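You operate a simulated robot arm through the tools that you are given. There is no shell and no other tool. Be economical: measure what you need, move in short steps, check, and stop when the job is done.

You are at the controls of a simulated two-armed robot. One attempt, no reset.

Task
Plug the three tubes in by colour, then open the red valve.
Fine: push each one home.

The check looks at the end state, three seconds after you hand in, the way a careful person would. Anything else that was tipped, shoved, dropped, spilled or broken makes it a failure.

Robot
Two 6-joint arms with two-finger parallel grippers on one trunk, on a base that drives. Base frame: it is fixed to the floor where the robot stands at the start and does not move with it; the origin is under the middle of the robot, x ahead of it, y to its left, z up; the surface under the hand at the start is at about z = 850. Units: mm, rad, N and s.
The left shoulder is at the start at [60, 187, 1147], the right one opposite. With the tool pointing down near the work surface each hand reaches from about 260 to 620 mm from the robot's upright axis, wherever it stands, measured 20 degrees to its own side. Places, roughly: alarm [-2300, -4300, 0]; blue port [600, 100, 900]; blue tube [500, 100, 900]; green port [600, 0, 900]; green tube [500, 100, 900]; purple port [600, -100, 900]; purple tube [500, 0, 900]; red valve [600, -100, 900]. Payload 1.57 kg a hand.
The tool frame of a hand sits at the grasp point between the pads (the TCP): z along the fingers, y along the line on which they close. The tips reach 30 mm beyond it. Largest opening 110 mm; finger width 24, thickness 12; the body of the gripper, 48 by 112 mm, starts 78 mm behind the TCP.
Orientation is that of the tool frame in the base frame, as a unit quaternion [x, y, z, w]. With the fingers straight down and closing along the base's y, the tool's x points along the base's -x, its y along +y and its z along -z.

Tools
- The arms move only by the tool drive_tool. It takes "left_deltas", "right_deltas" or both (then of equal length, played together; a hand with none holds still); each is a list that holds one entry, the list of rows, each a list of 7 numbers: the shift along the tool's x, y, z in mm, then the turn, a rotation vector about the tool's x, y, z in rad, then the gripper command, from -1 (shut) to 1 (fully open), values between in proportion. In form: [[[tx, ty, tz, ax, ay, az, claw], ...]]. A call has 1 to 20 rows; each row is the pose to reach, as a shift and turn from the pose commanded when the call began, along the tool's axes at that moment. Each row takes 0.2 s and may step no farther than 50 mm and 0.15 rad from the row before; otherwise, or with a gripper value out of range, the whole call is refused. Where a pose cannot be reached the arm comes as near as it can. A force on the tool above 40 N (or 10 N above the force at the start of the call, whichever is more), or a blocked arm, ends the call early, and 0.2 s more pass. Each finger travels about 153 mm/s and halts on what it meets, pressing with about 29 N; the grip force reading is that of the motor and also rises with nothing between the fingers. The clock runs only during rows and for 0.2 s after the last one: add rows that repeat a pose to give the fingers time. It gives the time, the measured TCP pose, the force on the tool (base axes), the opening and the grip force at its end, in the units of the frame above (readings bear some noise), with the torque about the TCP (base axes, N m) and any sound that the robot's microphone picked up, and new pictures: "pictures" is both (left out), scene, wrist or none (wrist: the cameras of the hands that moved).
- Cameras (640 x 400 px; columns grow to the right, rows downward): "scene" is now at [18.4, -0.8, 1685.8]; the picture's right is [0.10, -1.00, 0.00], its down [-0.78, -0.08, -0.62] and it looks along [0.62, 0.06, -0.79] (base axes); focal length 278 px, centre (320, 200). "left" rides on the left gripper at [70, -16, -141] in its tool frame; the picture's right is [0.23, 0.97, 0.00], its down [-0.86, 0.20, -0.48] and it looks along [-0.47, 0.11, 0.88] (tool axes); focal length 222 px, centre (320, 200). "right" rides on the right gripper at [70, 16, -141] in its tool frame; the picture's right is [-0.23, 0.97, 0.00], its down [-0.86, -0.20, -0.48] and it looks along [-0.47, -0.11, 0.88] (tool axes); focal length 222 px, centre (320, 200). There is no depth. A picture from a camera that has moved, and an enlarged one, comes with that camera's place and axes in the base frame and with its lens. The place of the scene camera against the robot may be out by one fixed shift of up to 18 mm in any direction.
- slide_trunk(by): slides the trunk up (or, below 0, down) by that many mm; the arms and the scene camera ride with it, the base frame stays. It gives what a move gives, with no picture.
- base_move(legs): drives the robot by 1 to 6 legs, each [ahead, left, turn to the left] in mm, mm and rad, along the robot's own axes; the way and the turn of a leg run together, so that a leg with both is an arc; at most 1500 mm and 3.142 rad a leg. The arms and the cameras ride along, it lands a little off, and it stops where it bumps. It gives what a move gives, and a new picture of the scene camera.
- aim_head(pan, tilt): turns the head with the scene camera to pan (to the left, within 1.501 rad either way) and tilt (down, from -0.506 to 1.204), counted from straight ahead of the robot. It gives what a move gives, and a new picture of the scene camera.
- zoom(camera, box): a new picture of the part [left, top, right, bottom] of that camera's present view, enlarged. No time passes.
- close_job(): hands the job in; it is judged then, once.

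Go step by step. Nothing tells you exact positions but the pictures and the camera data: compare them with the known pose of the tool, close in by small moves and look again before you grip or let go. The budget is 120 turns and 260 pictures, counting those below and the enlarged ones. Unless the task says otherwise, let go and move clear before handing in.

The tools are called by a JSON object that holds its "op" and its "data". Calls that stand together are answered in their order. drive_tool: Moves the arms, as the interface text tells. Its arguments: {"type":"object","properties":{"left_deltas":{"type":"array"},"right_deltas":{"type":"array"},"pictures":{"type":"string","enum":["both","scene","wrist","none"]}},"required":[]} The other tools are called the same way: slide_trunk (by) slides the trunk up or down; base_move (legs) drives the base; aim_head (pan, tilt) turns the head that bears the scene camera; zoom (camera, box) takes an enlarged picture of a part of a camera's view; close_job () hands the job in.

At the start:

```text
clock: 0.0
left_tcp_pos: [389.3, 194.0, 1196.3]
left_ee_rot: [0.0, 1.0, 0.001, 0.001]
left_wrist_force: [1.0, -0.6, -0.2]
left_torque: [0.01, -0.02, -0.04]
left_grip_width: 110.1
left_grasp_force: 0.1
right_tcp_pos: [494.3, -223.7, 1183.0]
right_ee_rot: [0.0, 1.0, 0.0, 0.0]
right_wrist_force: [0.7, 0.9, 0.4]
right_torque: [0.0, 0.02, 0.0]
right_grip_width: 110.2
right_grasp_force: 0.0
trunk travel left (down, up): [-775.0, 215.0]
robot x, y, heading: [4.3, 0.7, -0.002]
head pan, tilt: [0.098, 0.902]
```

scene: 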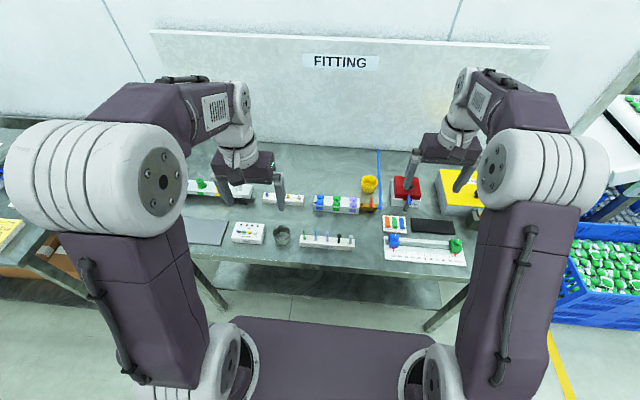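
right: 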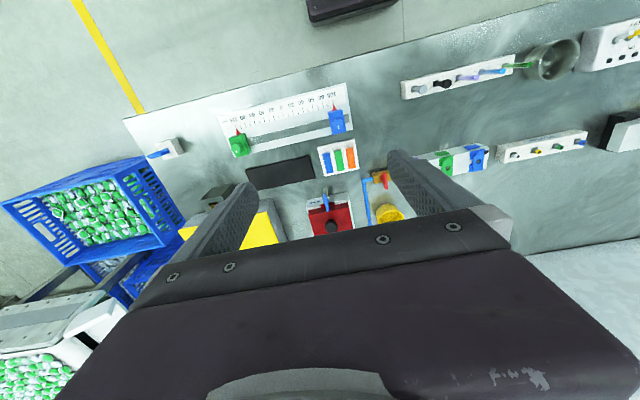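
left: 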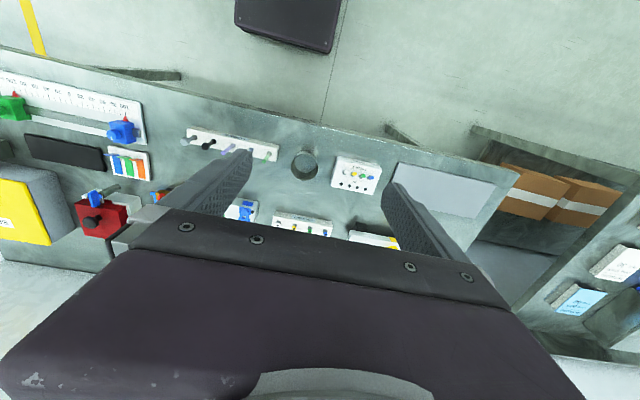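

I see a bench with a row of tubes on a rack in front and a port block (blue/green/purple) behind. I'll zoom in for detail first.

{"op": "zoom", "data": {"camera": "scene", "box": [220, 160, 400, 272]}}

{"op": "zoom", "data": {"camera": "right", "box": [360, 20, 640, 195]}}

{"op": "zoom", "data": {"camera": "left", "box": [160, 110, 400, 260]}}

{"op": "zoom", "data": {"camera": "scene", "box": [300, 160, 400, 222]}}

```text
3.56 times, centred on (310, 216) of scene
camera zoom: at [18.4, -0.8, 1685.8], right [0.1, -1.0, 0.0], down [-0.78, -0.08, -0.62], along [0.62, 0.06, -0.79], focal length 989 px, centre (356, 143)
```

zoom: 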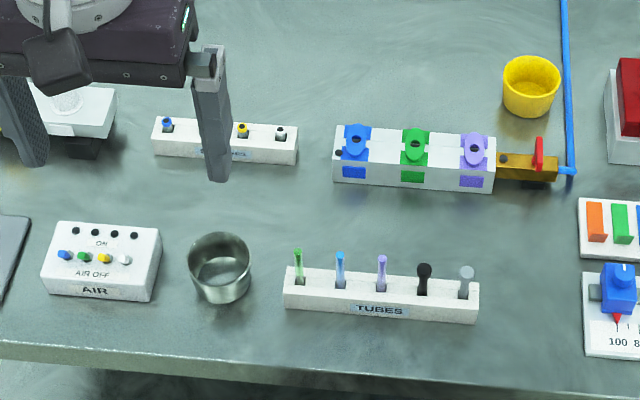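

```text
2.29 times, centred on (500, 108) of right
camera zoom: at [424.7, -207.8, 1323.1], right [0.23, 0.97, 0.0], down [0.86, -0.2, 0.48], along [0.47, -0.11, -0.88], focal length 508 px, centre (-91, 411)
```

zoom: 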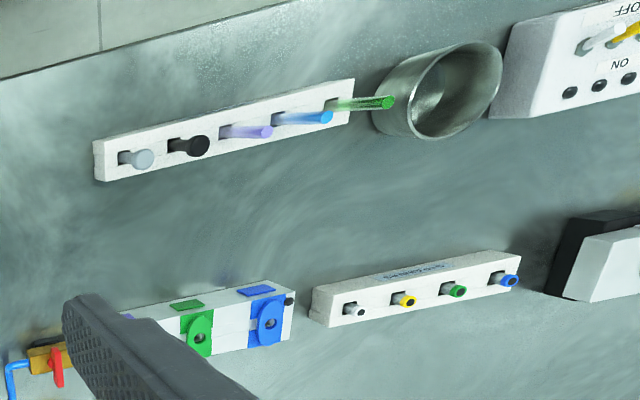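

```text
2.67 times, centred on (280, 185) of left
camera zoom: at [320.1, 176.4, 1335.8], right [-0.23, 0.97, 0.0], down [0.86, 0.2, 0.48], along [0.47, 0.11, -0.88], focal length 592 px, centre (427, 240)
```

zoom: 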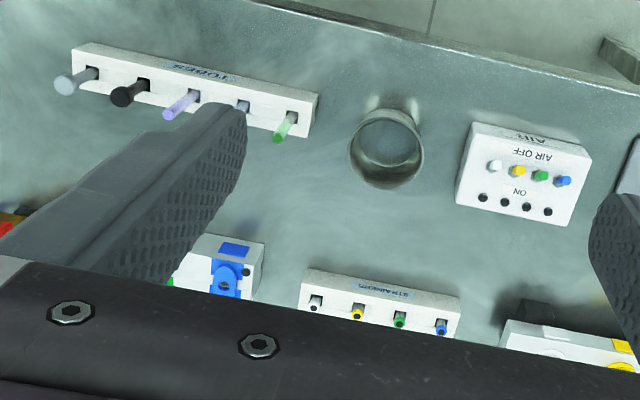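

```text
6.40 times, centred on (350, 191) of scene
camera zoom: at [18.4, -0.8, 1685.8], right [0.1, -1.0, 0.0], down [-0.78, -0.08, -0.62], along [0.62, 0.06, -0.79], focal length 1780 px, centre (128, 258)
```

zoom: 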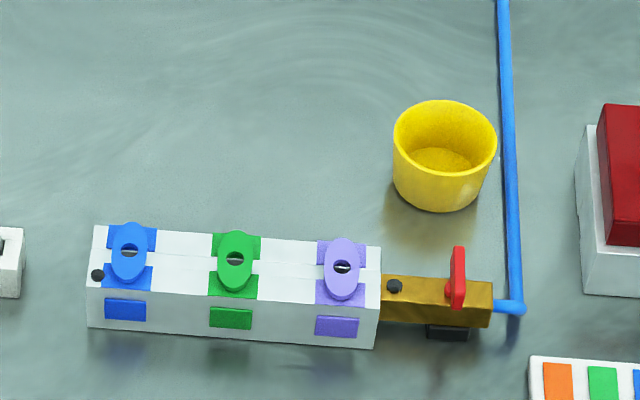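

The tubes (green, blue, purple) stand in the front rack at about x=480, and the ports are at about x=625, y=+58/0/-59. I'll bring the left hand above the tubes for a closer look.

{"op": "drive_tool", "data": {"left_deltas": [[[-20, -33, 24, 0, 0, 0, 1], [-40, -66, 48, 0, 0, 0, 1], [-60, -100, 72, 0, 0, 0, 0.5], [-81, -134, 96, 0, 0, 0, 0]]], "pictures": "both"}}

```text
clock: 1.0
left_tcp_pos: [472.9, 57.2, 1096.6]
left_ee_rot: [0.0, 1.0, 0.001, -0.002]
left_wrist_force: [0.5, 0.8, -0.3]
left_torque: [0.03, 0.05, -0.02]
left_grip_width: 55.1
left_grasp_force: 0.0
right_tcp_pos: [497.9, -224.3, 1180.4]
right_ee_rot: [0.001, 1.0, 0.001, -0.001]
right_wrist_force: [0.1, 0.4, 0.4]
right_torque: [-0.02, 0.04, 0.03]
right_grip_width: 109.8
right_grasp_force: 0.1
trunk travel left (down, up): [-775.0, 215.0]
robot x, y, heading: [-1.4, 0.1, 0.001]
head pan, tilt: [0.098, 0.902]
camera scene: at [20.6, -2.7, 1685.8], right [0.1, -1.0, 0.0], down [-0.78, -0.08, -0.62], along [0.62, 0.06, -0.79], focal length 278 px, centre (320, 200)
camera left: at [403.3, 39.8, 1238.2], right [-0.23, 0.97, 0.0], down [0.86, 0.2, 0.48], along [0.46, 0.11, -0.88], focal length 222 px, centre (320, 200)
```

scene: 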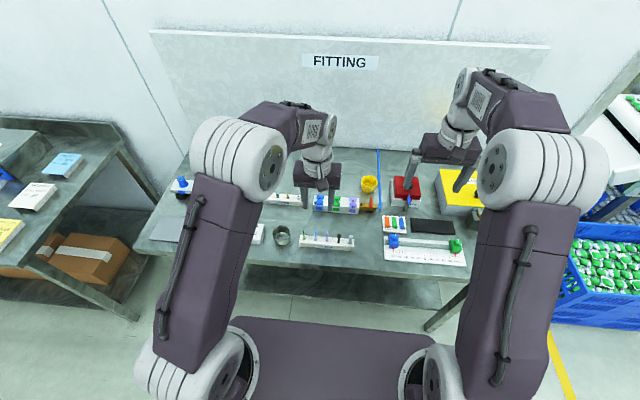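
left: 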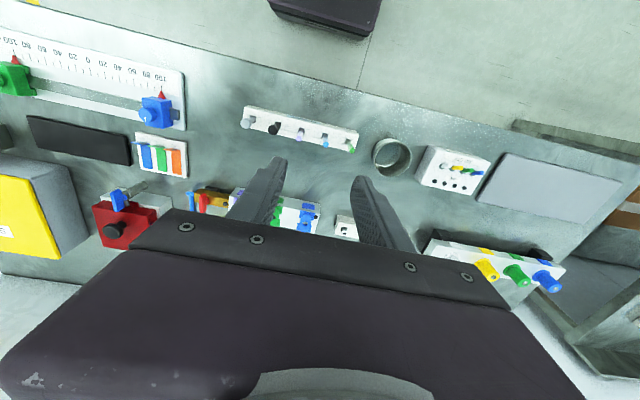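

Getting closer views of the tubes and ports from here.

{"op": "zoom", "data": {"camera": "left", "box": [230, 90, 380, 184]}}

{"op": "zoom", "data": {"camera": "scene", "box": [290, 220, 370, 270]}}

{"op": "zoom", "data": {"camera": "left", "box": [160, 170, 340, 260]}}

```text
4.26 times, centred on (305, 137) of left
camera zoom: at [403.3, 39.8, 1238.2], right [-0.23, 0.97, 0.0], down [0.86, 0.2, 0.48], along [0.46, 0.11, -0.88], focal length 945 px, centre (384, 468)
```

zoom: 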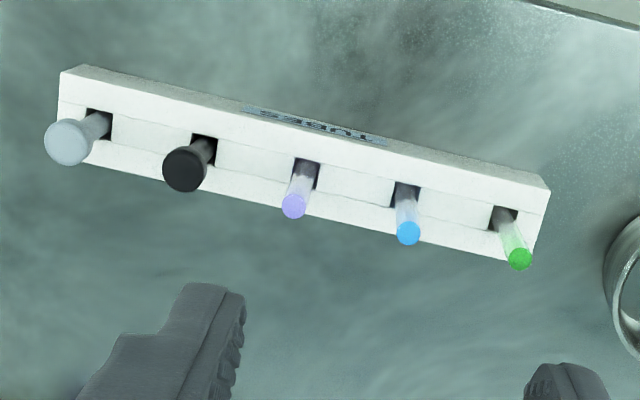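

```text
8.00 times, centred on (330, 245) of scene
camera zoom: at [20.6, -2.7, 1685.8], right [0.1, -1.0, 0.0], down [-0.78, -0.08, -0.62], along [0.62, 0.06, -0.79], focal length 2225 px, centre (240, -160)
```

zoom: 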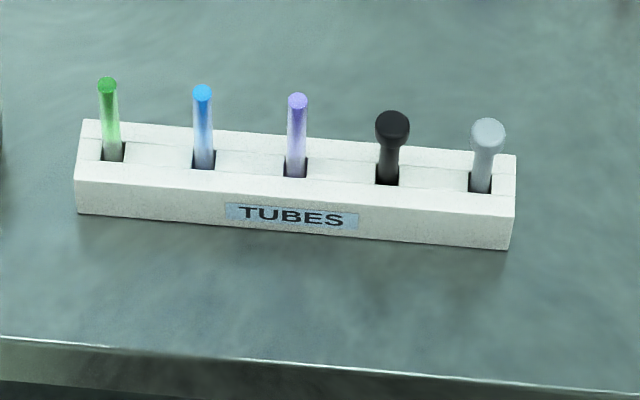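

```text
3.56 times, centred on (250, 215) of left
camera zoom: at [403.3, 39.8, 1238.2], right [-0.23, 0.97, 0.0], down [0.86, 0.2, 0.48], along [0.46, 0.11, -0.88], focal length 790 px, centre (569, 147)
```

zoom: 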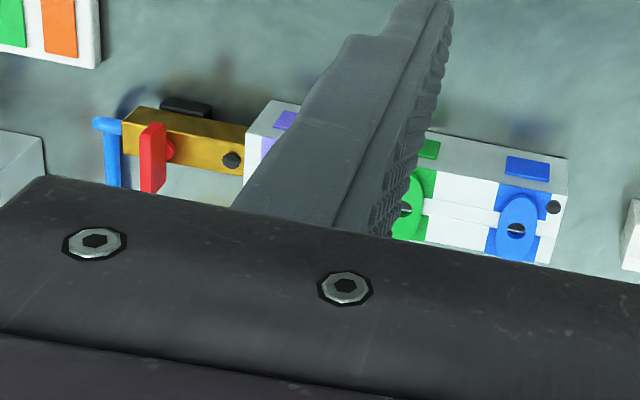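

Triangulating the two wrist views puts the tube tips at about z=930, x=479, with y green 104, blue 66, purple 28. I'll look at the ports by moving the left hand above them.

{"op": "drive_tool", "data": {"left_deltas": [[[-49, 3, 5, 0, 0, 0, 0], [-98, 5, 10, 0, 0, 0, 0.3], [-147, 8, 10, 0, 0, 0, 0.6], [-170, 8, 10, 0, 0, 0, 0.6]]], "pictures": "wrist"}}

```text
clock: 2.0
left_tcp_pos: [582.6, 76.5, 1085.5]
left_ee_rot: [-0.001, 1.0, 0.0, 0.001]
left_wrist_force: [0.1, 0.5, 0.2]
left_torque: [-0.01, 0.0, 0.0]
left_grip_width: 88.2
left_grasp_force: 0.1
left hand out of reach, approached as far as the arm can: row 3, 4
right_tcp_pos: [494.2, -223.0, 1181.2]
right_ee_rot: [0.0, 1.0, 0.0, 0.0]
right_wrist_force: [-0.3, -0.2, -0.6]
right_torque: [0.02, 0.02, -0.05]
right_grip_width: 110.1
right_grasp_force: 0.1
trunk travel left (down, up): [-775.0, 215.0]
robot x, y, heading: [-1.8, 0.2, 0.003]
head pan, tilt: [0.098, 0.902]
camera left: at [512.7, 59.3, 1226.1], right [-0.23, 0.97, 0.0], down [0.86, 0.2, 0.48], along [0.47, 0.11, -0.88], focal length 222 px, centre (320, 200)
```

left: 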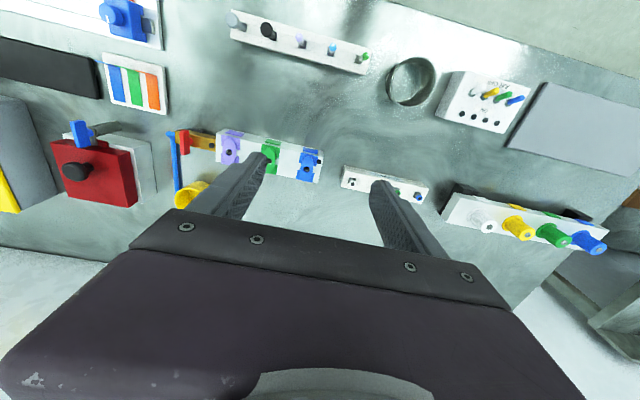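

The reach ends near x=583 here, so I'll need to drive forward a little. First a close look at the ports and the valve.

{"op": "zoom", "data": {"camera": "left", "box": [160, 115, 340, 215]}}

{"op": "zoom", "data": {"camera": "left", "box": [250, 130, 330, 185]}}

{"op": "aim_head", "data": {"pan": 0, "tilt": 1.2}}

```text
3.56 times, centred on (250, 165) of left
camera zoom: at [512.7, 59.3, 1226.1], right [-0.23, 0.97, 0.0], down [0.86, 0.2, 0.48], along [0.47, 0.11, -0.88], focal length 790 px, centre (569, 324)
```

zoom: 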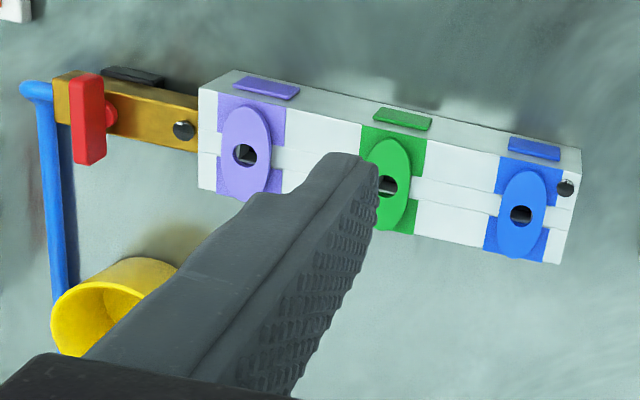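

```text
7.27 times, centred on (290, 158) of left
camera zoom: at [512.7, 59.3, 1226.1], right [-0.23, 0.97, 0.0], down [0.86, 0.2, 0.48], along [0.47, 0.11, -0.88], focal length 1615 px, centre (538, 509)
```

zoom: 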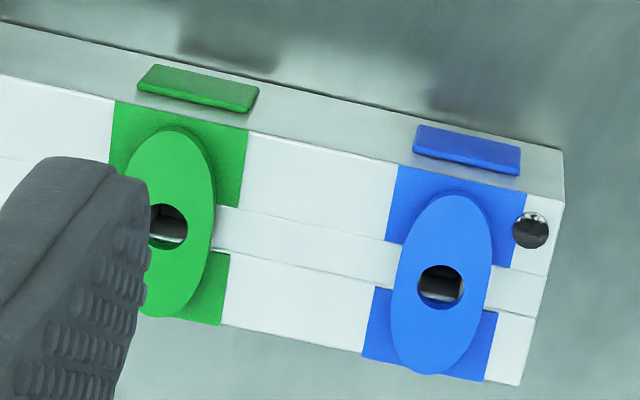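

```text
clock: 2.8
left_tcp_pos: [583.8, 76.8, 1083.9]
left_ee_rot: [0.0, 1.0, 0.0, 0.0]
left_wrist_force: [0.0, 0.5, -0.2]
left_torque: [-0.03, 0.01, -0.01]
left_grip_width: 87.8
left_grasp_force: 0.0
right_tcp_pos: [496.5, -223.5, 1182.2]
right_ee_rot: [0.0, 1.0, 0.0, 0.0]
right_wrist_force: [0.6, 0.1, -0.6]
right_torque: [0.01, 0.04, 0.01]
right_grip_width: 110.0
right_grasp_force: 0.0
trunk travel left (down, up): [-775.0, 215.0]
robot x, y, heading: [0.9, -0.1, 0.002]
head pan, tilt: [0.0, 1.201]
camera scene: at [0.0, -8.4, 1666.2], right [0.0, -1.0, 0.0], down [-0.93, 0.0, -0.36], along [0.36, 0.0, -0.93], focal length 278 px, centre (320, 200)
```

scene: 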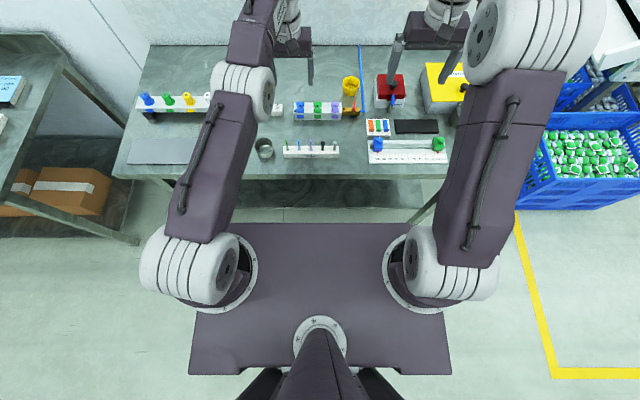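

The bench edge is well ahead of the trunk (about 391 against 170), so I can safely drive 120 mm forward. Then I'll place the left hand past the ports to measure them.

{"op": "base_move", "data": {"legs": [[120, 0, 0]]}}

{"op": "aim_head", "data": {"pan": 0, "tilt": 0.95}}

```text
clock: 4.0
left_tcp_pos: [703.7, 76.9, 1086.1]
left_ee_rot: [-0.001, 1.0, 0.0, 0.0]
left_wrist_force: [0.1, -0.9, 0.7]
left_torque: [-0.03, -0.01, -0.01]
left_grip_width: 87.9
left_grasp_force: 0.1
right_tcp_pos: [615.5, -222.1, 1182.9]
right_ee_rot: [-0.002, 1.0, 0.0, 0.002]
right_wrist_force: [-0.3, -0.3, 0.2]
right_torque: [-0.02, 0.0, -0.02]
right_grip_width: 109.8
right_grasp_force: 0.1
trunk travel left (down, up): [-775.0, 215.0]
robot x, y, heading: [123.0, 0.3, 0.006]
head pan, tilt: [0.0, 1.201]
camera scene: at [118.5, -8.2, 1666.1], right [0.0, -1.0, 0.0], down [-0.93, 0.0, -0.36], along [0.36, 0.0, -0.93], focal length 278 px, centre (320, 200)
```

scene: 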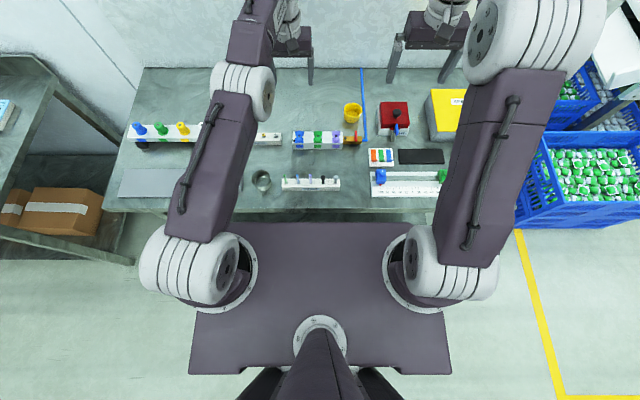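

```text
clock: 4.8
left_tcp_pos: [706.1, 77.3, 1084.6]
left_ee_rot: [-0.001, 1.0, 0.0, -0.001]
left_wrist_force: [0.4, -0.1, -0.2]
left_torque: [-0.06, 0.02, 0.0]
left_grip_width: 87.8
left_grasp_force: 0.1
right_tcp_pos: [617.8, -222.7, 1181.0]
right_ee_rot: [-0.001, 1.0, 0.0, -0.001]
right_wrist_force: [0.0, 0.1, -1.0]
right_torque: [0.02, 0.0, -0.01]
right_grip_width: 110.0
right_grasp_force: 0.0
trunk travel left (down, up): [-775.0, 215.0]
robot x, y, heading: [121.2, 0.3, 0.002]
head pan, tilt: [0.0, 0.949]
camera scene: at [138.6, -8.2, 1682.2], right [0.0, -1.0, 0.0], down [-0.81, 0.0, -0.58], along [0.58, 0.0, -0.81], focal length 278 px, centre (320, 200)
```

scene: 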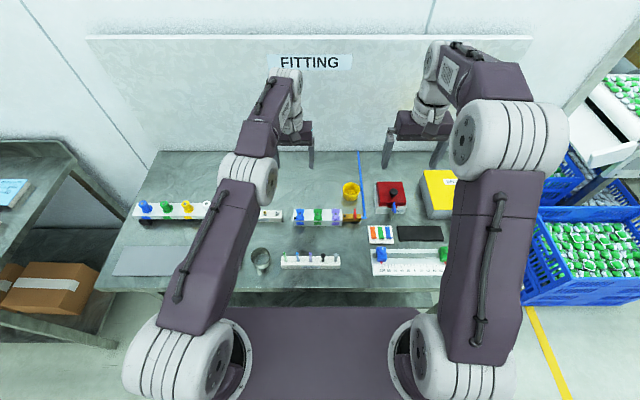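

Now lower the left hand behind the ports to view them from close by.

{"op": "drive_tool", "data": {"left_deltas": [[[15, -24, 25, 0, 0, 0, 0.6], [30, -48, 50, 0, 0, 0, 0.6], [45, -72, 75, 0, 0, 0, 0.6], [45, -72, 75, 0, 0, 0, 0.6]]], "pictures": "wrist"}}

{"op": "zoom", "data": {"camera": "left", "box": [220, 100, 420, 200]}}

{"op": "zoom", "data": {"camera": "scene", "box": [280, 190, 370, 246]}}

```text
clock: 5.8
left_tcp_pos: [663.0, 2.3, 1008.7]
left_ee_rot: [-0.001, 1.0, 0.0, 0.0]
left_wrist_force: [0.3, 0.5, 0.6]
left_torque: [-0.01, -0.02, 0.0]
left_grip_width: 88.1
left_grasp_force: 0.1
right_tcp_pos: [616.3, -222.1, 1182.4]
right_ee_rot: [-0.001, 1.0, 0.0, 0.0]
right_wrist_force: [0.0, 0.1, 0.7]
right_torque: [-0.02, -0.05, -0.01]
right_grip_width: 110.0
right_grasp_force: 0.0
trunk travel left (down, up): [-775.0, 215.0]
robot x, y, heading: [122.9, 0.9, 0.002]
head pan, tilt: [0.0, 0.949]
camera left: at [592.3, -15.0, 1149.3], right [-0.23, 0.97, 0.0], down [0.85, 0.2, 0.48], along [0.47, 0.11, -0.88], focal length 222 px, centre (320, 200)
```

left: 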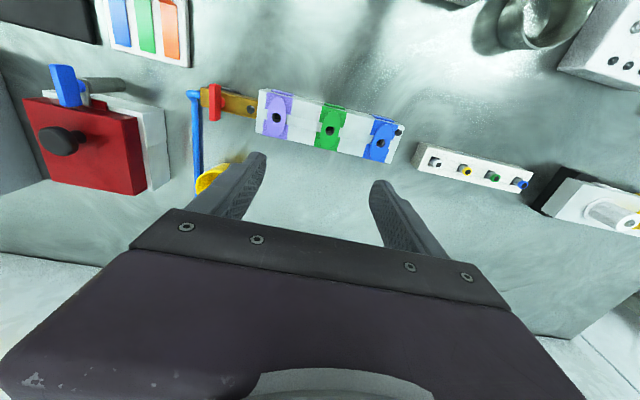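

```text
3.20 times, centred on (320, 150) of left
camera zoom: at [592.3, -15.0, 1149.3], right [-0.23, 0.97, 0.0], down [0.85, 0.2, 0.48], along [0.47, 0.11, -0.88], focal length 711 px, centre (320, 360)
```

zoom: 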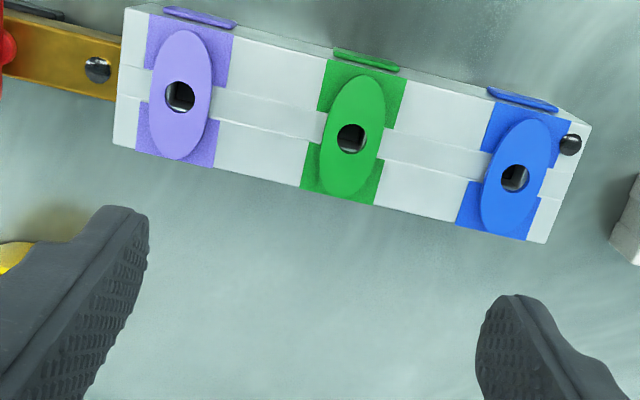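

```text
7.11 times, centred on (325, 218) of scene
camera zoom: at [137.0, -7.8, 1682.3], right [0.0, -1.0, 0.0], down [-0.81, 0.0, -0.58], along [0.58, 0.0, -0.81], focal length 1978 px, centre (284, 72)
```

zoom: 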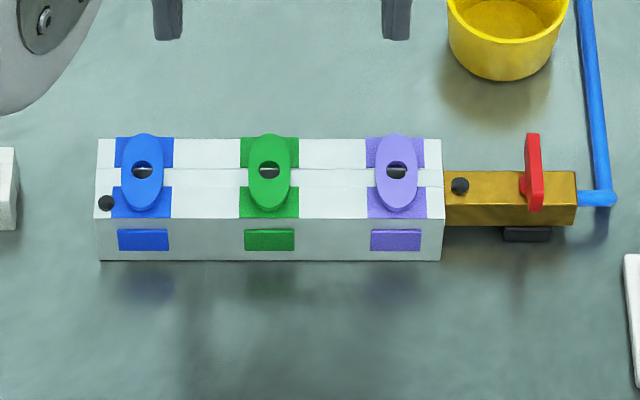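

Port holes come out at about x=638.5 with y -52 (purple), 6 (green), 65.5 (blue), top z≈895. Now I'll go above the green tube with the fingers partly closed.

{"op": "drive_tool", "data": {"left_deltas": [[[37, 20, 0, 0, 0, 0, 0.4], [74, 40, 0, 0, 0, 0, 0.2], [110, 60, 0, 0, 0, 0, 0], [147, 80, 0, 0, 0, 0, -0.3], [183, 100, 0, 0, 0, 0, -0.5], [183, 100, 15, 0, 0, 0, -0.5]]], "pictures": "wrist"}}

{"op": "zoom", "data": {"camera": "left", "box": [240, 100, 400, 200]}}

{"op": "zoom", "data": {"camera": "scene", "box": [260, 225, 350, 281]}}

```text
clock: 7.2
left_tcp_pos: [478.0, 103.0, 993.4]
left_ee_rot: [-0.001, 1.0, 0.001, 0.0]
left_wrist_force: [0.5, 0.6, 0.6]
left_torque: [0.02, -0.01, -0.01]
left_grip_width: 27.6
left_grasp_force: 0.0
right_tcp_pos: [617.8, -223.7, 1181.2]
right_ee_rot: [-0.002, 1.0, 0.001, -0.001]
right_wrist_force: [0.5, 0.9, 0.5]
right_torque: [0.06, 0.01, 0.02]
right_grip_width: 110.3
right_grasp_force: 0.2
trunk travel left (down, up): [-775.0, 215.0]
robot x, y, heading: [118.8, -3.1, 0.002]
head pan, tilt: [0.0, 0.949]
camera left: at [408.4, 86.4, 1134.9], right [-0.23, 0.97, 0.0], down [0.85, 0.2, 0.48], along [0.47, 0.11, -0.88], focal length 222 px, centre (320, 200)
```

left: 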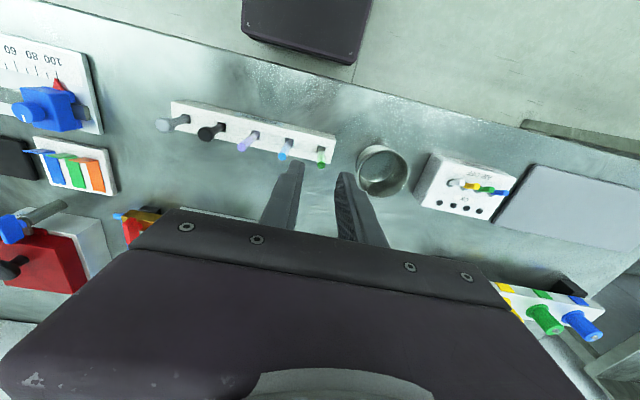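

```text
4.00 times, centred on (320, 150) of left
camera zoom: at [408.4, 86.4, 1134.9], right [-0.23, 0.97, 0.0], down [0.85, 0.2, 0.48], along [0.47, 0.11, -0.88], focal length 888 px, centre (320, 400)
```

zoom: 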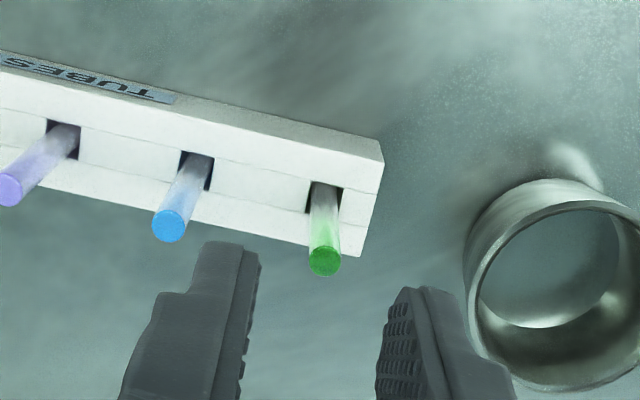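

```text
7.11 times, centred on (305, 253) of scene
camera zoom: at [139.1, -8.7, 1682.3], right [0.0, -1.0, 0.0], down [-0.81, 0.0, -0.58], along [0.58, 0.0, -0.81], focal length 1978 px, centre (427, -177)
```

zoom: 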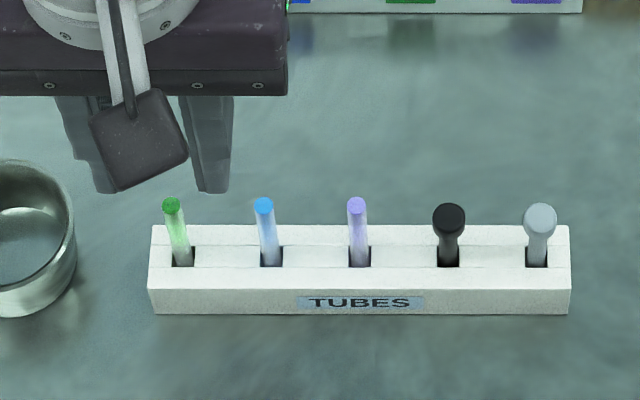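

Green tube tip is confirmed at about (479.5, 104, 930). I'll descend around it with open fingers and then close.

{"op": "drive_tool", "data": {"left_deltas": [[[-1, 1, 20, 0, 0, 0, -0.5], [-1, 1, 40, 0, 0, 0, -0.5], [-1, 1, 61, 0, 0, 0, -0.5], [-1, 1, 61, 0, 0, 0, -0.5]]], "pictures": "none"}}

{"op": "zoom", "data": {"camera": "left", "box": [240, 100, 400, 200]}}

{"op": "zoom", "data": {"camera": "scene", "box": [240, 215, 340, 277]}}

```text
clock: 8.2
left_tcp_pos: [478.4, 105.0, 934.1]
left_ee_rot: [-0.001, 1.0, -0.001, 0.0]
left_wrist_force: [0.4, 0.4, 0.0]
left_torque: [-0.01, 0.02, -0.01]
left_grip_width: 27.5
left_grasp_force: 0.0
right_tcp_pos: [616.9, -223.2, 1182.2]
right_ee_rot: [-0.001, 1.0, 0.001, 0.0]
right_wrist_force: [-0.4, 0.9, -0.4]
right_torque: [0.01, 0.03, 0.02]
right_grip_width: 109.9
right_grasp_force: 0.1
trunk travel left (down, up): [-775.0, 215.0]
robot x, y, heading: [120.8, 0.1, 0.002]
head pan, tilt: [0.0, 0.949]
```

```text
4.00 times, centred on (320, 150) of left
camera zoom: at [409.3, 87.0, 1074.8], right [-0.23, 0.97, 0.0], down [0.85, 0.2, 0.48], along [0.47, 0.11, -0.88], focal length 888 px, centre (320, 400)
```

zoom: 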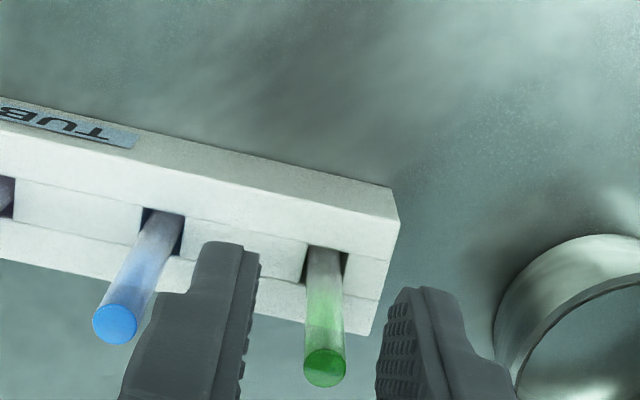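

```text
6.40 times, centred on (290, 246) of scene
camera zoom: at [136.8, -8.0, 1682.3], right [0.0, -1.0, 0.0], down [-0.81, 0.0, -0.58], along [0.58, 0.0, -0.81], focal length 1780 px, centre (512, -94)
```

zoom: 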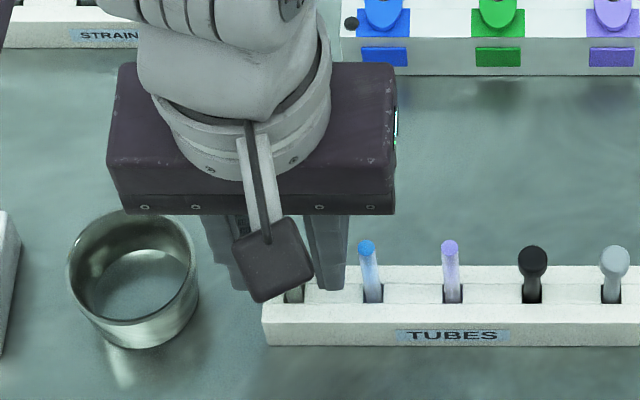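

The tube sits between the fingers. Closing the grip.

{"op": "drive_tool", "data": {"left_deltas": [[[0, 0, 0, 0, 0, 0, -0.7], [0, 0, 0, 0, 0, 0, -1], [0, 0, 0, 0, 0, 0, -1]]], "pictures": "none"}}

{"op": "zoom", "data": {"camera": "left", "box": [240, 100, 400, 200]}}

```text
clock: 9.0
left_tcp_pos: [478.8, 104.4, 935.0]
left_ee_rot: [0.0, 1.0, 0.001, 0.0]
left_wrist_force: [-0.1, 0.1, -0.6]
left_torque: [0.06, 0.0, 0.0]
left_grip_width: 0.0
left_grasp_force: 22.2
right_tcp_pos: [617.3, -222.9, 1181.4]
right_ee_rot: [-0.001, 1.0, 0.0, 0.0]
right_wrist_force: [0.5, -0.7, -0.5]
right_torque: [0.02, 0.01, 0.0]
right_grip_width: 110.0
right_grasp_force: 0.1
trunk travel left (down, up): [-775.0, 215.0]
robot x, y, heading: [122.6, 3.1, 0.0]
head pan, tilt: [0.0, 0.949]
```

```text
4.00 times, centred on (320, 150) of left
camera zoom: at [409.5, 87.0, 1075.0], right [-0.23, 0.97, 0.0], down [0.85, 0.2, 0.48], along [0.47, 0.11, -0.88], focal length 888 px, centre (320, 400)
```

zoom: 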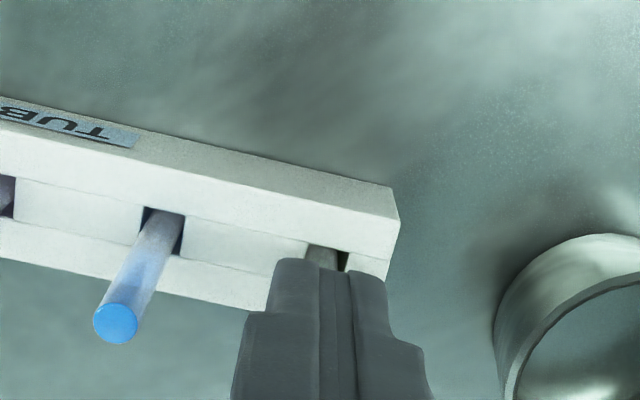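

Grip width reads 0, so the fingers seem to have closed on nothing. I'll reopen and check where the tube is.

{"op": "drive_tool", "data": {"left_deltas": [[[0, 0, 0, 0, 0, 0, -0.7], [0, 0, 0, 0, 0, 0, -0.5], [0, 0, 0, 0, 0, 0, -0.5]]], "pictures": "none"}}

{"op": "zoom", "data": {"camera": "left", "box": [280, 140, 380, 202]}}

{"op": "zoom", "data": {"camera": "right", "box": [400, 20, 640, 170]}}

```text
clock: 9.8
left_tcp_pos: [478.6, 103.6, 934.1]
left_ee_rot: [-0.001, 1.0, 0.0, 0.0]
left_wrist_force: [1.3, -0.3, -0.2]
left_torque: [0.0, -0.01, 0.01]
left_grip_width: 27.8
left_grasp_force: 0.1
right_tcp_pos: [616.9, -223.0, 1182.5]
right_ee_rot: [-0.001, 1.0, 0.0, 0.0]
right_wrist_force: [-0.9, 0.4, 0.0]
right_torque: [-0.02, 0.01, 0.0]
right_grip_width: 110.0
right_grasp_force: 0.0
trunk travel left (down, up): [-775.0, 215.0]
robot x, y, heading: [123.9, 1.8, 0.001]
head pan, tilt: [0.0, 0.949]
```

```text
6.40 times, centred on (330, 171) of left
camera zoom: at [409.5, 87.0, 1075.0], right [-0.23, 0.97, 0.0], down [0.85, 0.2, 0.48], along [0.47, 0.11, -0.88], focal length 1422 px, centre (256, 386)
```

zoom: 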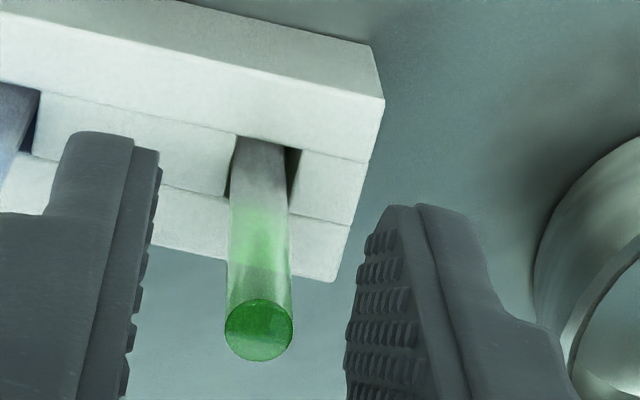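

```text
2.67 times, centred on (520, 95) of right
camera zoom: at [546.1, -207.2, 1323.2], right [0.23, 0.97, 0.0], down [0.86, -0.2, 0.48], along [0.47, -0.11, -0.88], focal length 592 px, centre (-213, 480)
```

zoom: 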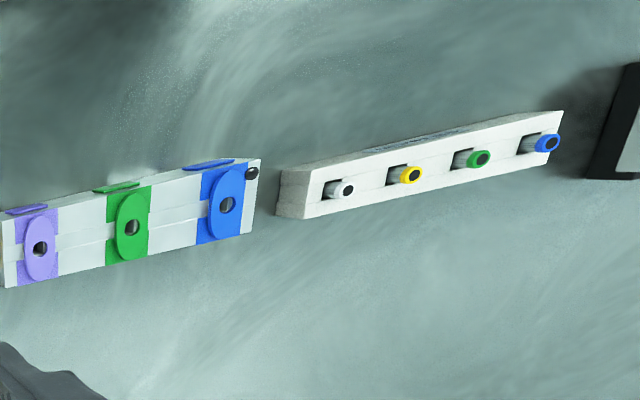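

The tube hasn't moved and lies inside the finger zone, so the pads may simply hold it in a recess. I'll close again and lift a little to test.

{"op": "drive_tool", "data": {"left_deltas": [[[0, 0, 0, 0, 0, 0, -0.8], [0, 0, 0, 0, 0, 0, -1], [0, 0, 0, 0, 0, 0, -1], [0, 0, -10, 0, 0, 0, -1], [0, 0, -25, 0, 0, 0, -1]]], "pictures": "none"}}

{"op": "zoom", "data": {"camera": "left", "box": [280, 120, 400, 195]}}

{"op": "zoom", "data": {"camera": "scene", "box": [250, 225, 330, 275]}}

```text
clock: 11.0
left_tcp_pos: [478.2, 105.1, 959.1]
left_ee_rot: [-0.002, 1.0, 0.0, 0.0]
left_wrist_force: [-1.0, 0.1, -0.7]
left_torque: [0.0, -0.04, -0.02]
left_grip_width: 3.5
left_grasp_force: 23.9
right_tcp_pos: [615.9, -222.2, 1182.2]
right_ee_rot: [-0.001, 1.0, 0.0, 0.0]
right_wrist_force: [0.5, 1.0, -1.3]
right_torque: [0.03, 0.03, -0.02]
right_grip_width: 110.0
right_grasp_force: 0.2
trunk travel left (down, up): [-775.0, 215.0]
robot x, y, heading: [121.0, 2.7, 0.001]
head pan, tilt: [0.0, 0.949]
```

```text
5.33 times, centred on (340, 158) of left
camera zoom: at [407.5, 87.9, 1100.4], right [-0.23, 0.97, 0.0], down [0.85, 0.2, 0.48], along [0.47, 0.11, -0.88], focal length 1185 px, centre (213, 427)
```

zoom: 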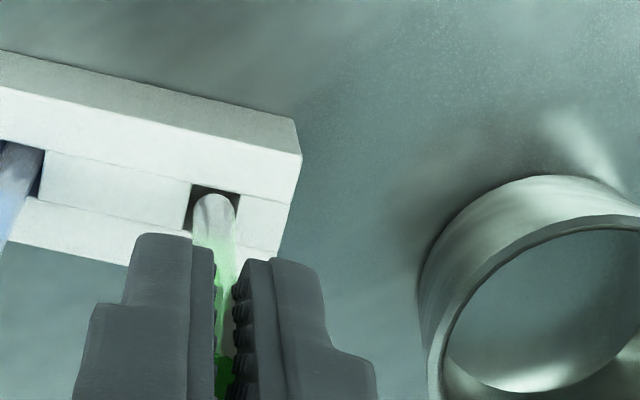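

```text
8.00 times, centred on (290, 250) of scene
camera zoom: at [136.4, -8.1, 1682.3], right [0.0, -1.0, 0.0], down [-0.81, 0.0, -0.58], along [0.58, 0.0, -0.81], focal length 2225 px, centre (560, -200)
```

zoom: 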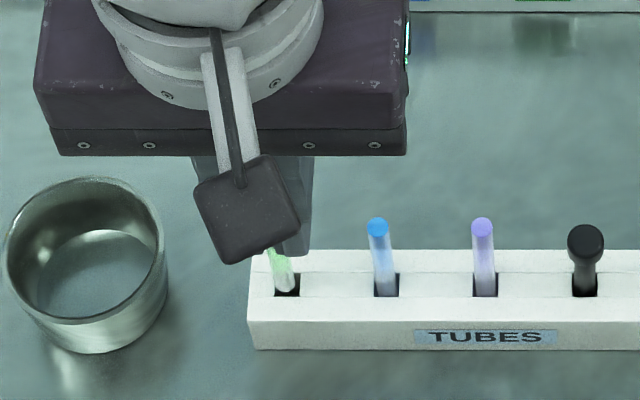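

The tube is lifted in the grip (width 3.5) and its bottom end is showing. I'll raise it fully clear and check the hold.

{"op": "drive_tool", "data": {"left_deltas": [[[0, 0, -20, 0, 0, 0, -1], [0, 0, -40, 0, 0, 0, -1], [0, 0, -60, 0, 0, 0, -1], [0, 0, -60, 0, 0, 0, -1]]], "pictures": "none"}}

{"op": "zoom", "data": {"camera": "left", "box": [280, 120, 400, 195]}}

{"op": "zoom", "data": {"camera": "scene", "box": [250, 195, 330, 275]}}

```text
clock: 12.0
left_tcp_pos: [478.1, 105.2, 1019.7]
left_ee_rot: [-0.001, 1.0, 0.0, 0.001]
left_wrist_force: [0.4, 0.2, 0.7]
left_torque: [-0.02, 0.01, -0.01]
left_grip_width: 4.4
left_grasp_force: 24.6
right_tcp_pos: [616.5, -223.9, 1181.3]
right_ee_rot: [-0.001, 1.0, -0.001, 0.0]
right_wrist_force: [0.3, 0.0, 0.4]
right_torque: [-0.02, 0.01, -0.02]
right_grip_width: 110.1
right_grasp_force: 0.0
trunk travel left (down, up): [-775.0, 215.0]
robot x, y, heading: [120.9, 0.1, 0.004]
head pan, tilt: [0.0, 0.949]
```

```text
5.33 times, centred on (340, 158) of left
camera zoom: at [408.7, 88.3, 1160.7], right [-0.23, 0.97, 0.0], down [0.85, 0.2, 0.48], along [0.47, 0.11, -0.88], focal length 1185 px, centre (213, 427)
```

zoom: 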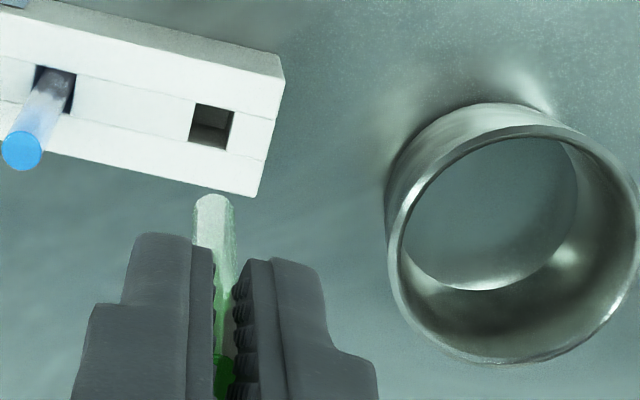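

```text
5.00 times, centred on (290, 235) of scene
camera zoom: at [137.4, -8.2, 1682.3], right [0.0, -1.0, 0.0], down [-0.81, 0.0, -0.58], along [0.58, 0.0, -0.81], focal length 1390 px, centre (470, 25)
```

zoom: 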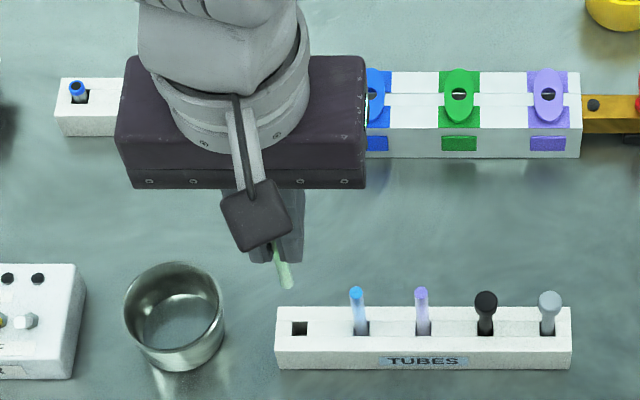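

The green tube is securely held and the rack is undisturbed. Moving it above the green port and stopping short to compare.

{"op": "drive_tool", "data": {"left_deltas": [[[-33, -20, 0, 0, 0, 0, -1], [-66, -40, 0, 0, 0, 0, -1], [-99, -60, 0, 0, 0, 0, -1], [-132, -80, 0, 0, 0, 0, -1], [-163, -97.5, 0, 0, 0, 0, -1], [-163, -97.5, 28, 0, 0, 0, -1], [-163, -97.5, 28, 0, 0, 0, -1]]], "pictures": "none"}}

{"op": "zoom", "data": {"camera": "left", "box": [280, 120, 380, 182]}}

{"op": "zoom", "data": {"camera": "scene", "box": [280, 175, 360, 235]}}

{"op": "zoom", "data": {"camera": "right", "box": [360, 40, 520, 140]}}

```text
clock: 13.6
left_tcp_pos: [640.5, 7.3, 989.2]
left_ee_rot: [-0.001, 1.0, 0.0, -0.001]
left_wrist_force: [1.2, 0.3, 0.2]
left_torque: [0.03, -0.01, 0.0]
left_grip_width: 4.1
left_grasp_force: 24.5
right_tcp_pos: [617.3, -222.8, 1182.8]
right_ee_rot: [-0.001, 1.0, 0.0, 0.0]
right_wrist_force: [0.4, -0.1, -0.4]
right_torque: [0.02, 0.01, 0.0]
right_grip_width: 109.8
right_grasp_force: 0.1
trunk travel left (down, up): [-775.0, 215.0]
robot x, y, heading: [121.7, 4.3, 0.002]
head pan, tilt: [0.0, 0.949]
```

```text
6.40 times, centred on (330, 151) of left
camera zoom: at [570.8, -10.1, 1131.0], right [-0.23, 0.97, 0.0], down [0.85, 0.2, 0.48], along [0.47, 0.11, -0.88], focal length 1422 px, centre (256, 514)
```

zoom: 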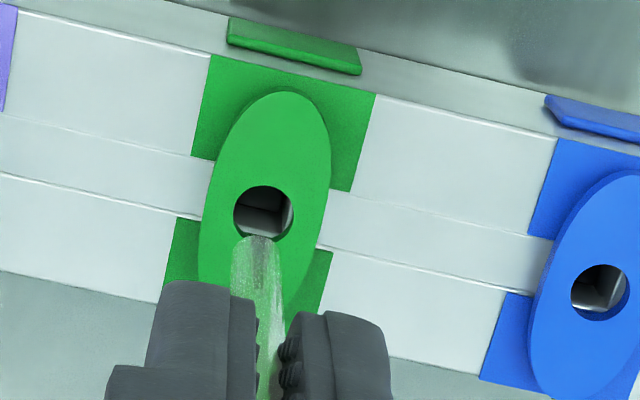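

```text
6.67 times, centred on (320, 205) of scene
camera zoom: at [137.0, -8.2, 1682.3], right [0.0, -1.0, 0.0], down [-0.81, 0.0, -0.58], along [0.58, 0.0, -0.81], focal length 1854 px, centre (320, 167)
```

zoom: 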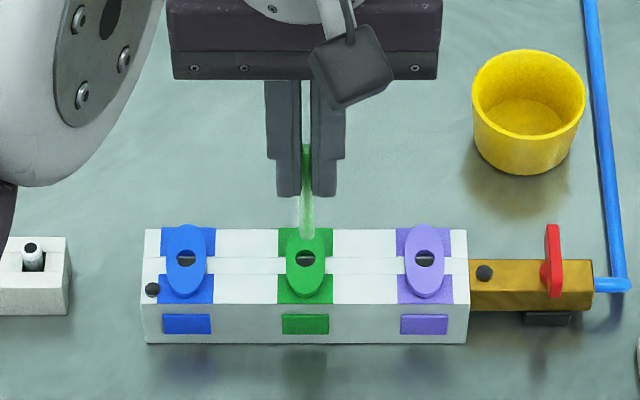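

```text
4.00 times, centred on (440, 90) of right
camera zoom: at [545.9, -207.2, 1323.3], right [0.23, 0.97, 0.0], down [0.86, -0.2, 0.48], along [0.47, -0.11, -0.88], focal length 888 px, centre (-160, 640)
```

zoom: 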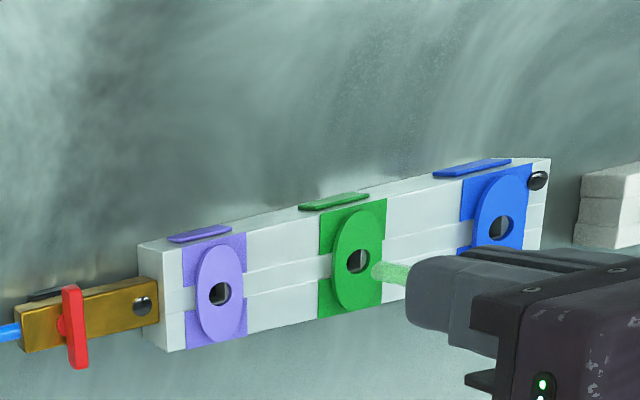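

By three views the hole is at about (638.9, 6.9, 897) and the tube's end at about (638.1, 5.5, 918). I'll shift +0.8 x, +1.3 y and lower to the rim.

{"op": "drive_tool", "data": {"left_deltas": [[[-0.8, 1.3, 0, 0, 0, 0, -1], [-0.8, 1.3, 8, 0, 0, 0, -1], [-0.8, 1.3, 16, 0, 0, 0, -1], [-0.8, 1.3, 16, 0, 0, 0, -1]]], "pictures": "none"}}

{"op": "zoom", "data": {"camera": "left", "box": [290, 130, 370, 180]}}

{"op": "zoom", "data": {"camera": "scene", "box": [295, 190, 345, 222]}}

{"op": "zoom", "data": {"camera": "right", "box": [410, 70, 490, 120]}}

```text
clock: 14.6
left_tcp_pos: [641.3, 9.0, 975.8]
left_ee_rot: [-0.001, 1.0, 0.0, 0.0]
left_wrist_force: [0.5, -0.6, -0.9]
left_torque: [-0.02, -0.01, 0.02]
left_grip_width: 4.1
left_grasp_force: 24.2
right_tcp_pos: [617.3, -222.8, 1182.1]
right_ee_rot: [-0.001, 1.0, 0.001, 0.0]
right_wrist_force: [-0.2, 0.3, -0.8]
right_torque: [0.02, 0.0, -0.01]
right_grip_width: 110.2
right_grasp_force: 0.1
trunk travel left (down, up): [-775.0, 215.0]
robot x, y, heading: [119.6, 2.5, 0.002]
head pan, tilt: [0.0, 0.949]
```

```text
8.00 times, centred on (330, 155) of left
camera zoom: at [571.6, -7.5, 1116.3], right [-0.23, 0.97, 0.0], down [0.85, 0.2, 0.48], along [0.47, 0.11, -0.88], focal length 1777 px, centre (240, 560)
```

zoom: 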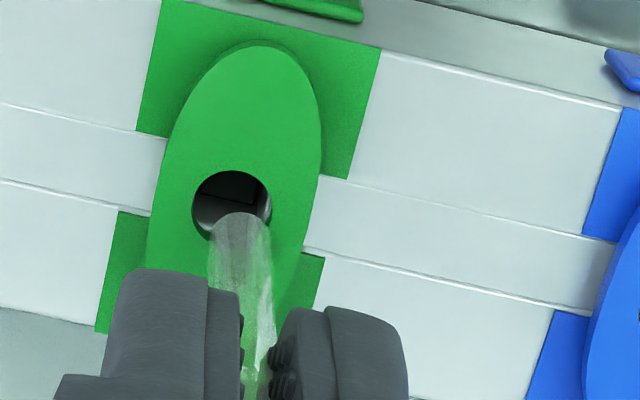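

```text
12.50 times, centred on (320, 206) of scene
camera zoom: at [137.1, -8.1, 1682.3], right [0.0, -1.0, 0.0], down [-0.81, 0.0, -0.58], along [0.58, 0.0, -0.81], focal length 3476 px, centre (320, 125)
```

zoom: 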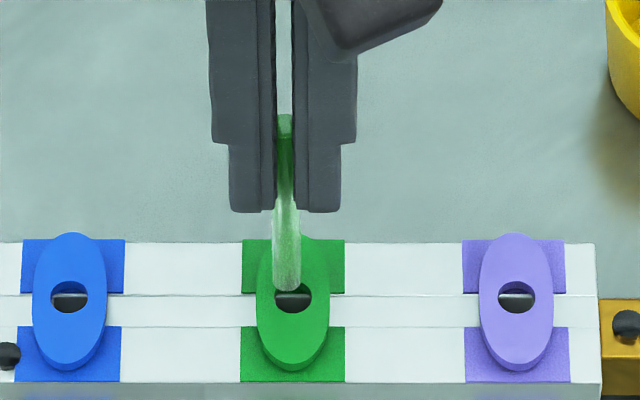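

```text
8.00 times, centred on (450, 95) of right
camera zoom: at [546.0, -207.1, 1323.2], right [0.23, 0.97, 0.0], down [0.86, -0.2, 0.48], along [0.47, -0.11, -0.88], focal length 1777 px, centre (-720, 1040)
```

zoom: 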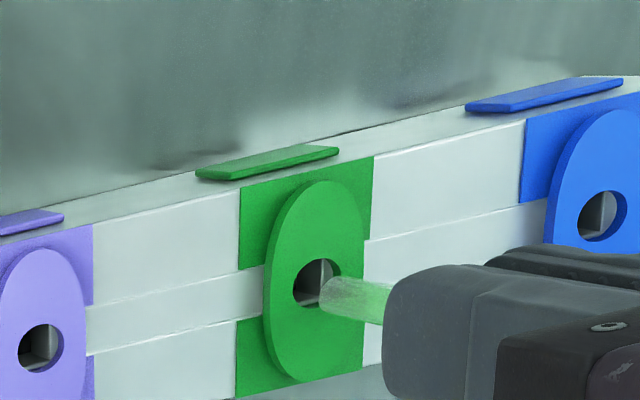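

The tube end is now a bit over 1 mm too far to the left and slightly too far forward. Correcting by -0.8 x, -1.3 y and lowering slowly into the hole.

{"op": "drive_tool", "data": {"left_deltas": [[[0.7, -1.3, 0, 0, 0, 0, -1], [0.7, -1.3, 0, 0, 0, 0, -1], [0.7, -1.3, 3, 0, 0, 0, -1], [0.7, -1.3, 6, 0, 0, 0, -1], [0.7, -1.3, 9, 0, 0, 0, -1], [0.7, -1.3, 12, 0, 0, 0, -1]]], "pictures": "none"}}

{"op": "zoom", "data": {"camera": "left", "box": [290, 130, 370, 180]}}

{"op": "zoom", "data": {"camera": "scene", "box": [295, 190, 345, 222]}}

```text
clock: 16.0
left_tcp_pos: [641.1, 8.6, 962.9]
left_ee_rot: [0.0, 1.0, 0.001, 0.002]
left_wrist_force: [-0.7, -0.2, 1.5]
left_torque: [0.01, 0.03, 0.0]
left_grip_width: 3.9
left_grasp_force: 24.7
right_tcp_pos: [616.3, -223.4, 1182.4]
right_ee_rot: [-0.001, 1.0, -0.001, 0.0]
right_wrist_force: [-0.1, 0.0, 0.5]
right_torque: [0.01, 0.02, 0.01]
right_grip_width: 110.2
right_grasp_force: 0.1
trunk travel left (down, up): [-775.0, 215.0]
robot x, y, heading: [124.1, -0.9, 0.004]
head pan, tilt: [0.0, 0.949]
```

```text
8.00 times, centred on (330, 155) of left
camera zoom: at [570.8, -9.1, 1104.4], right [-0.23, 0.97, 0.0], down [0.85, 0.2, 0.48], along [0.47, 0.11, -0.88], focal length 1777 px, centre (240, 560)
```

zoom: 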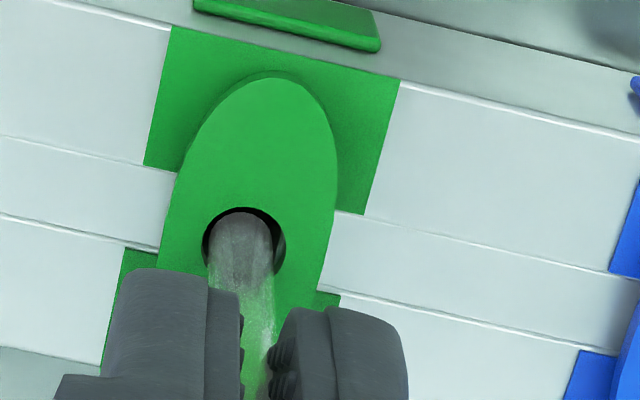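

```text
12.50 times, centred on (320, 206) of scene
camera zoom: at [136.9, -8.2, 1682.3], right [0.0, -1.0, 0.0], down [-0.81, 0.0, -0.58], along [0.58, 0.0, -0.81], focal length 3476 px, centre (320, 125)
```

zoom: 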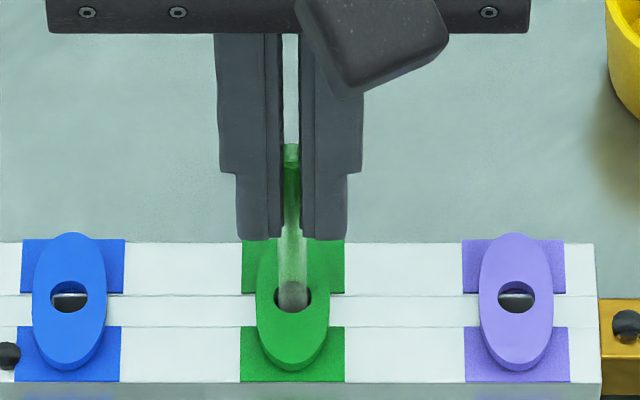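

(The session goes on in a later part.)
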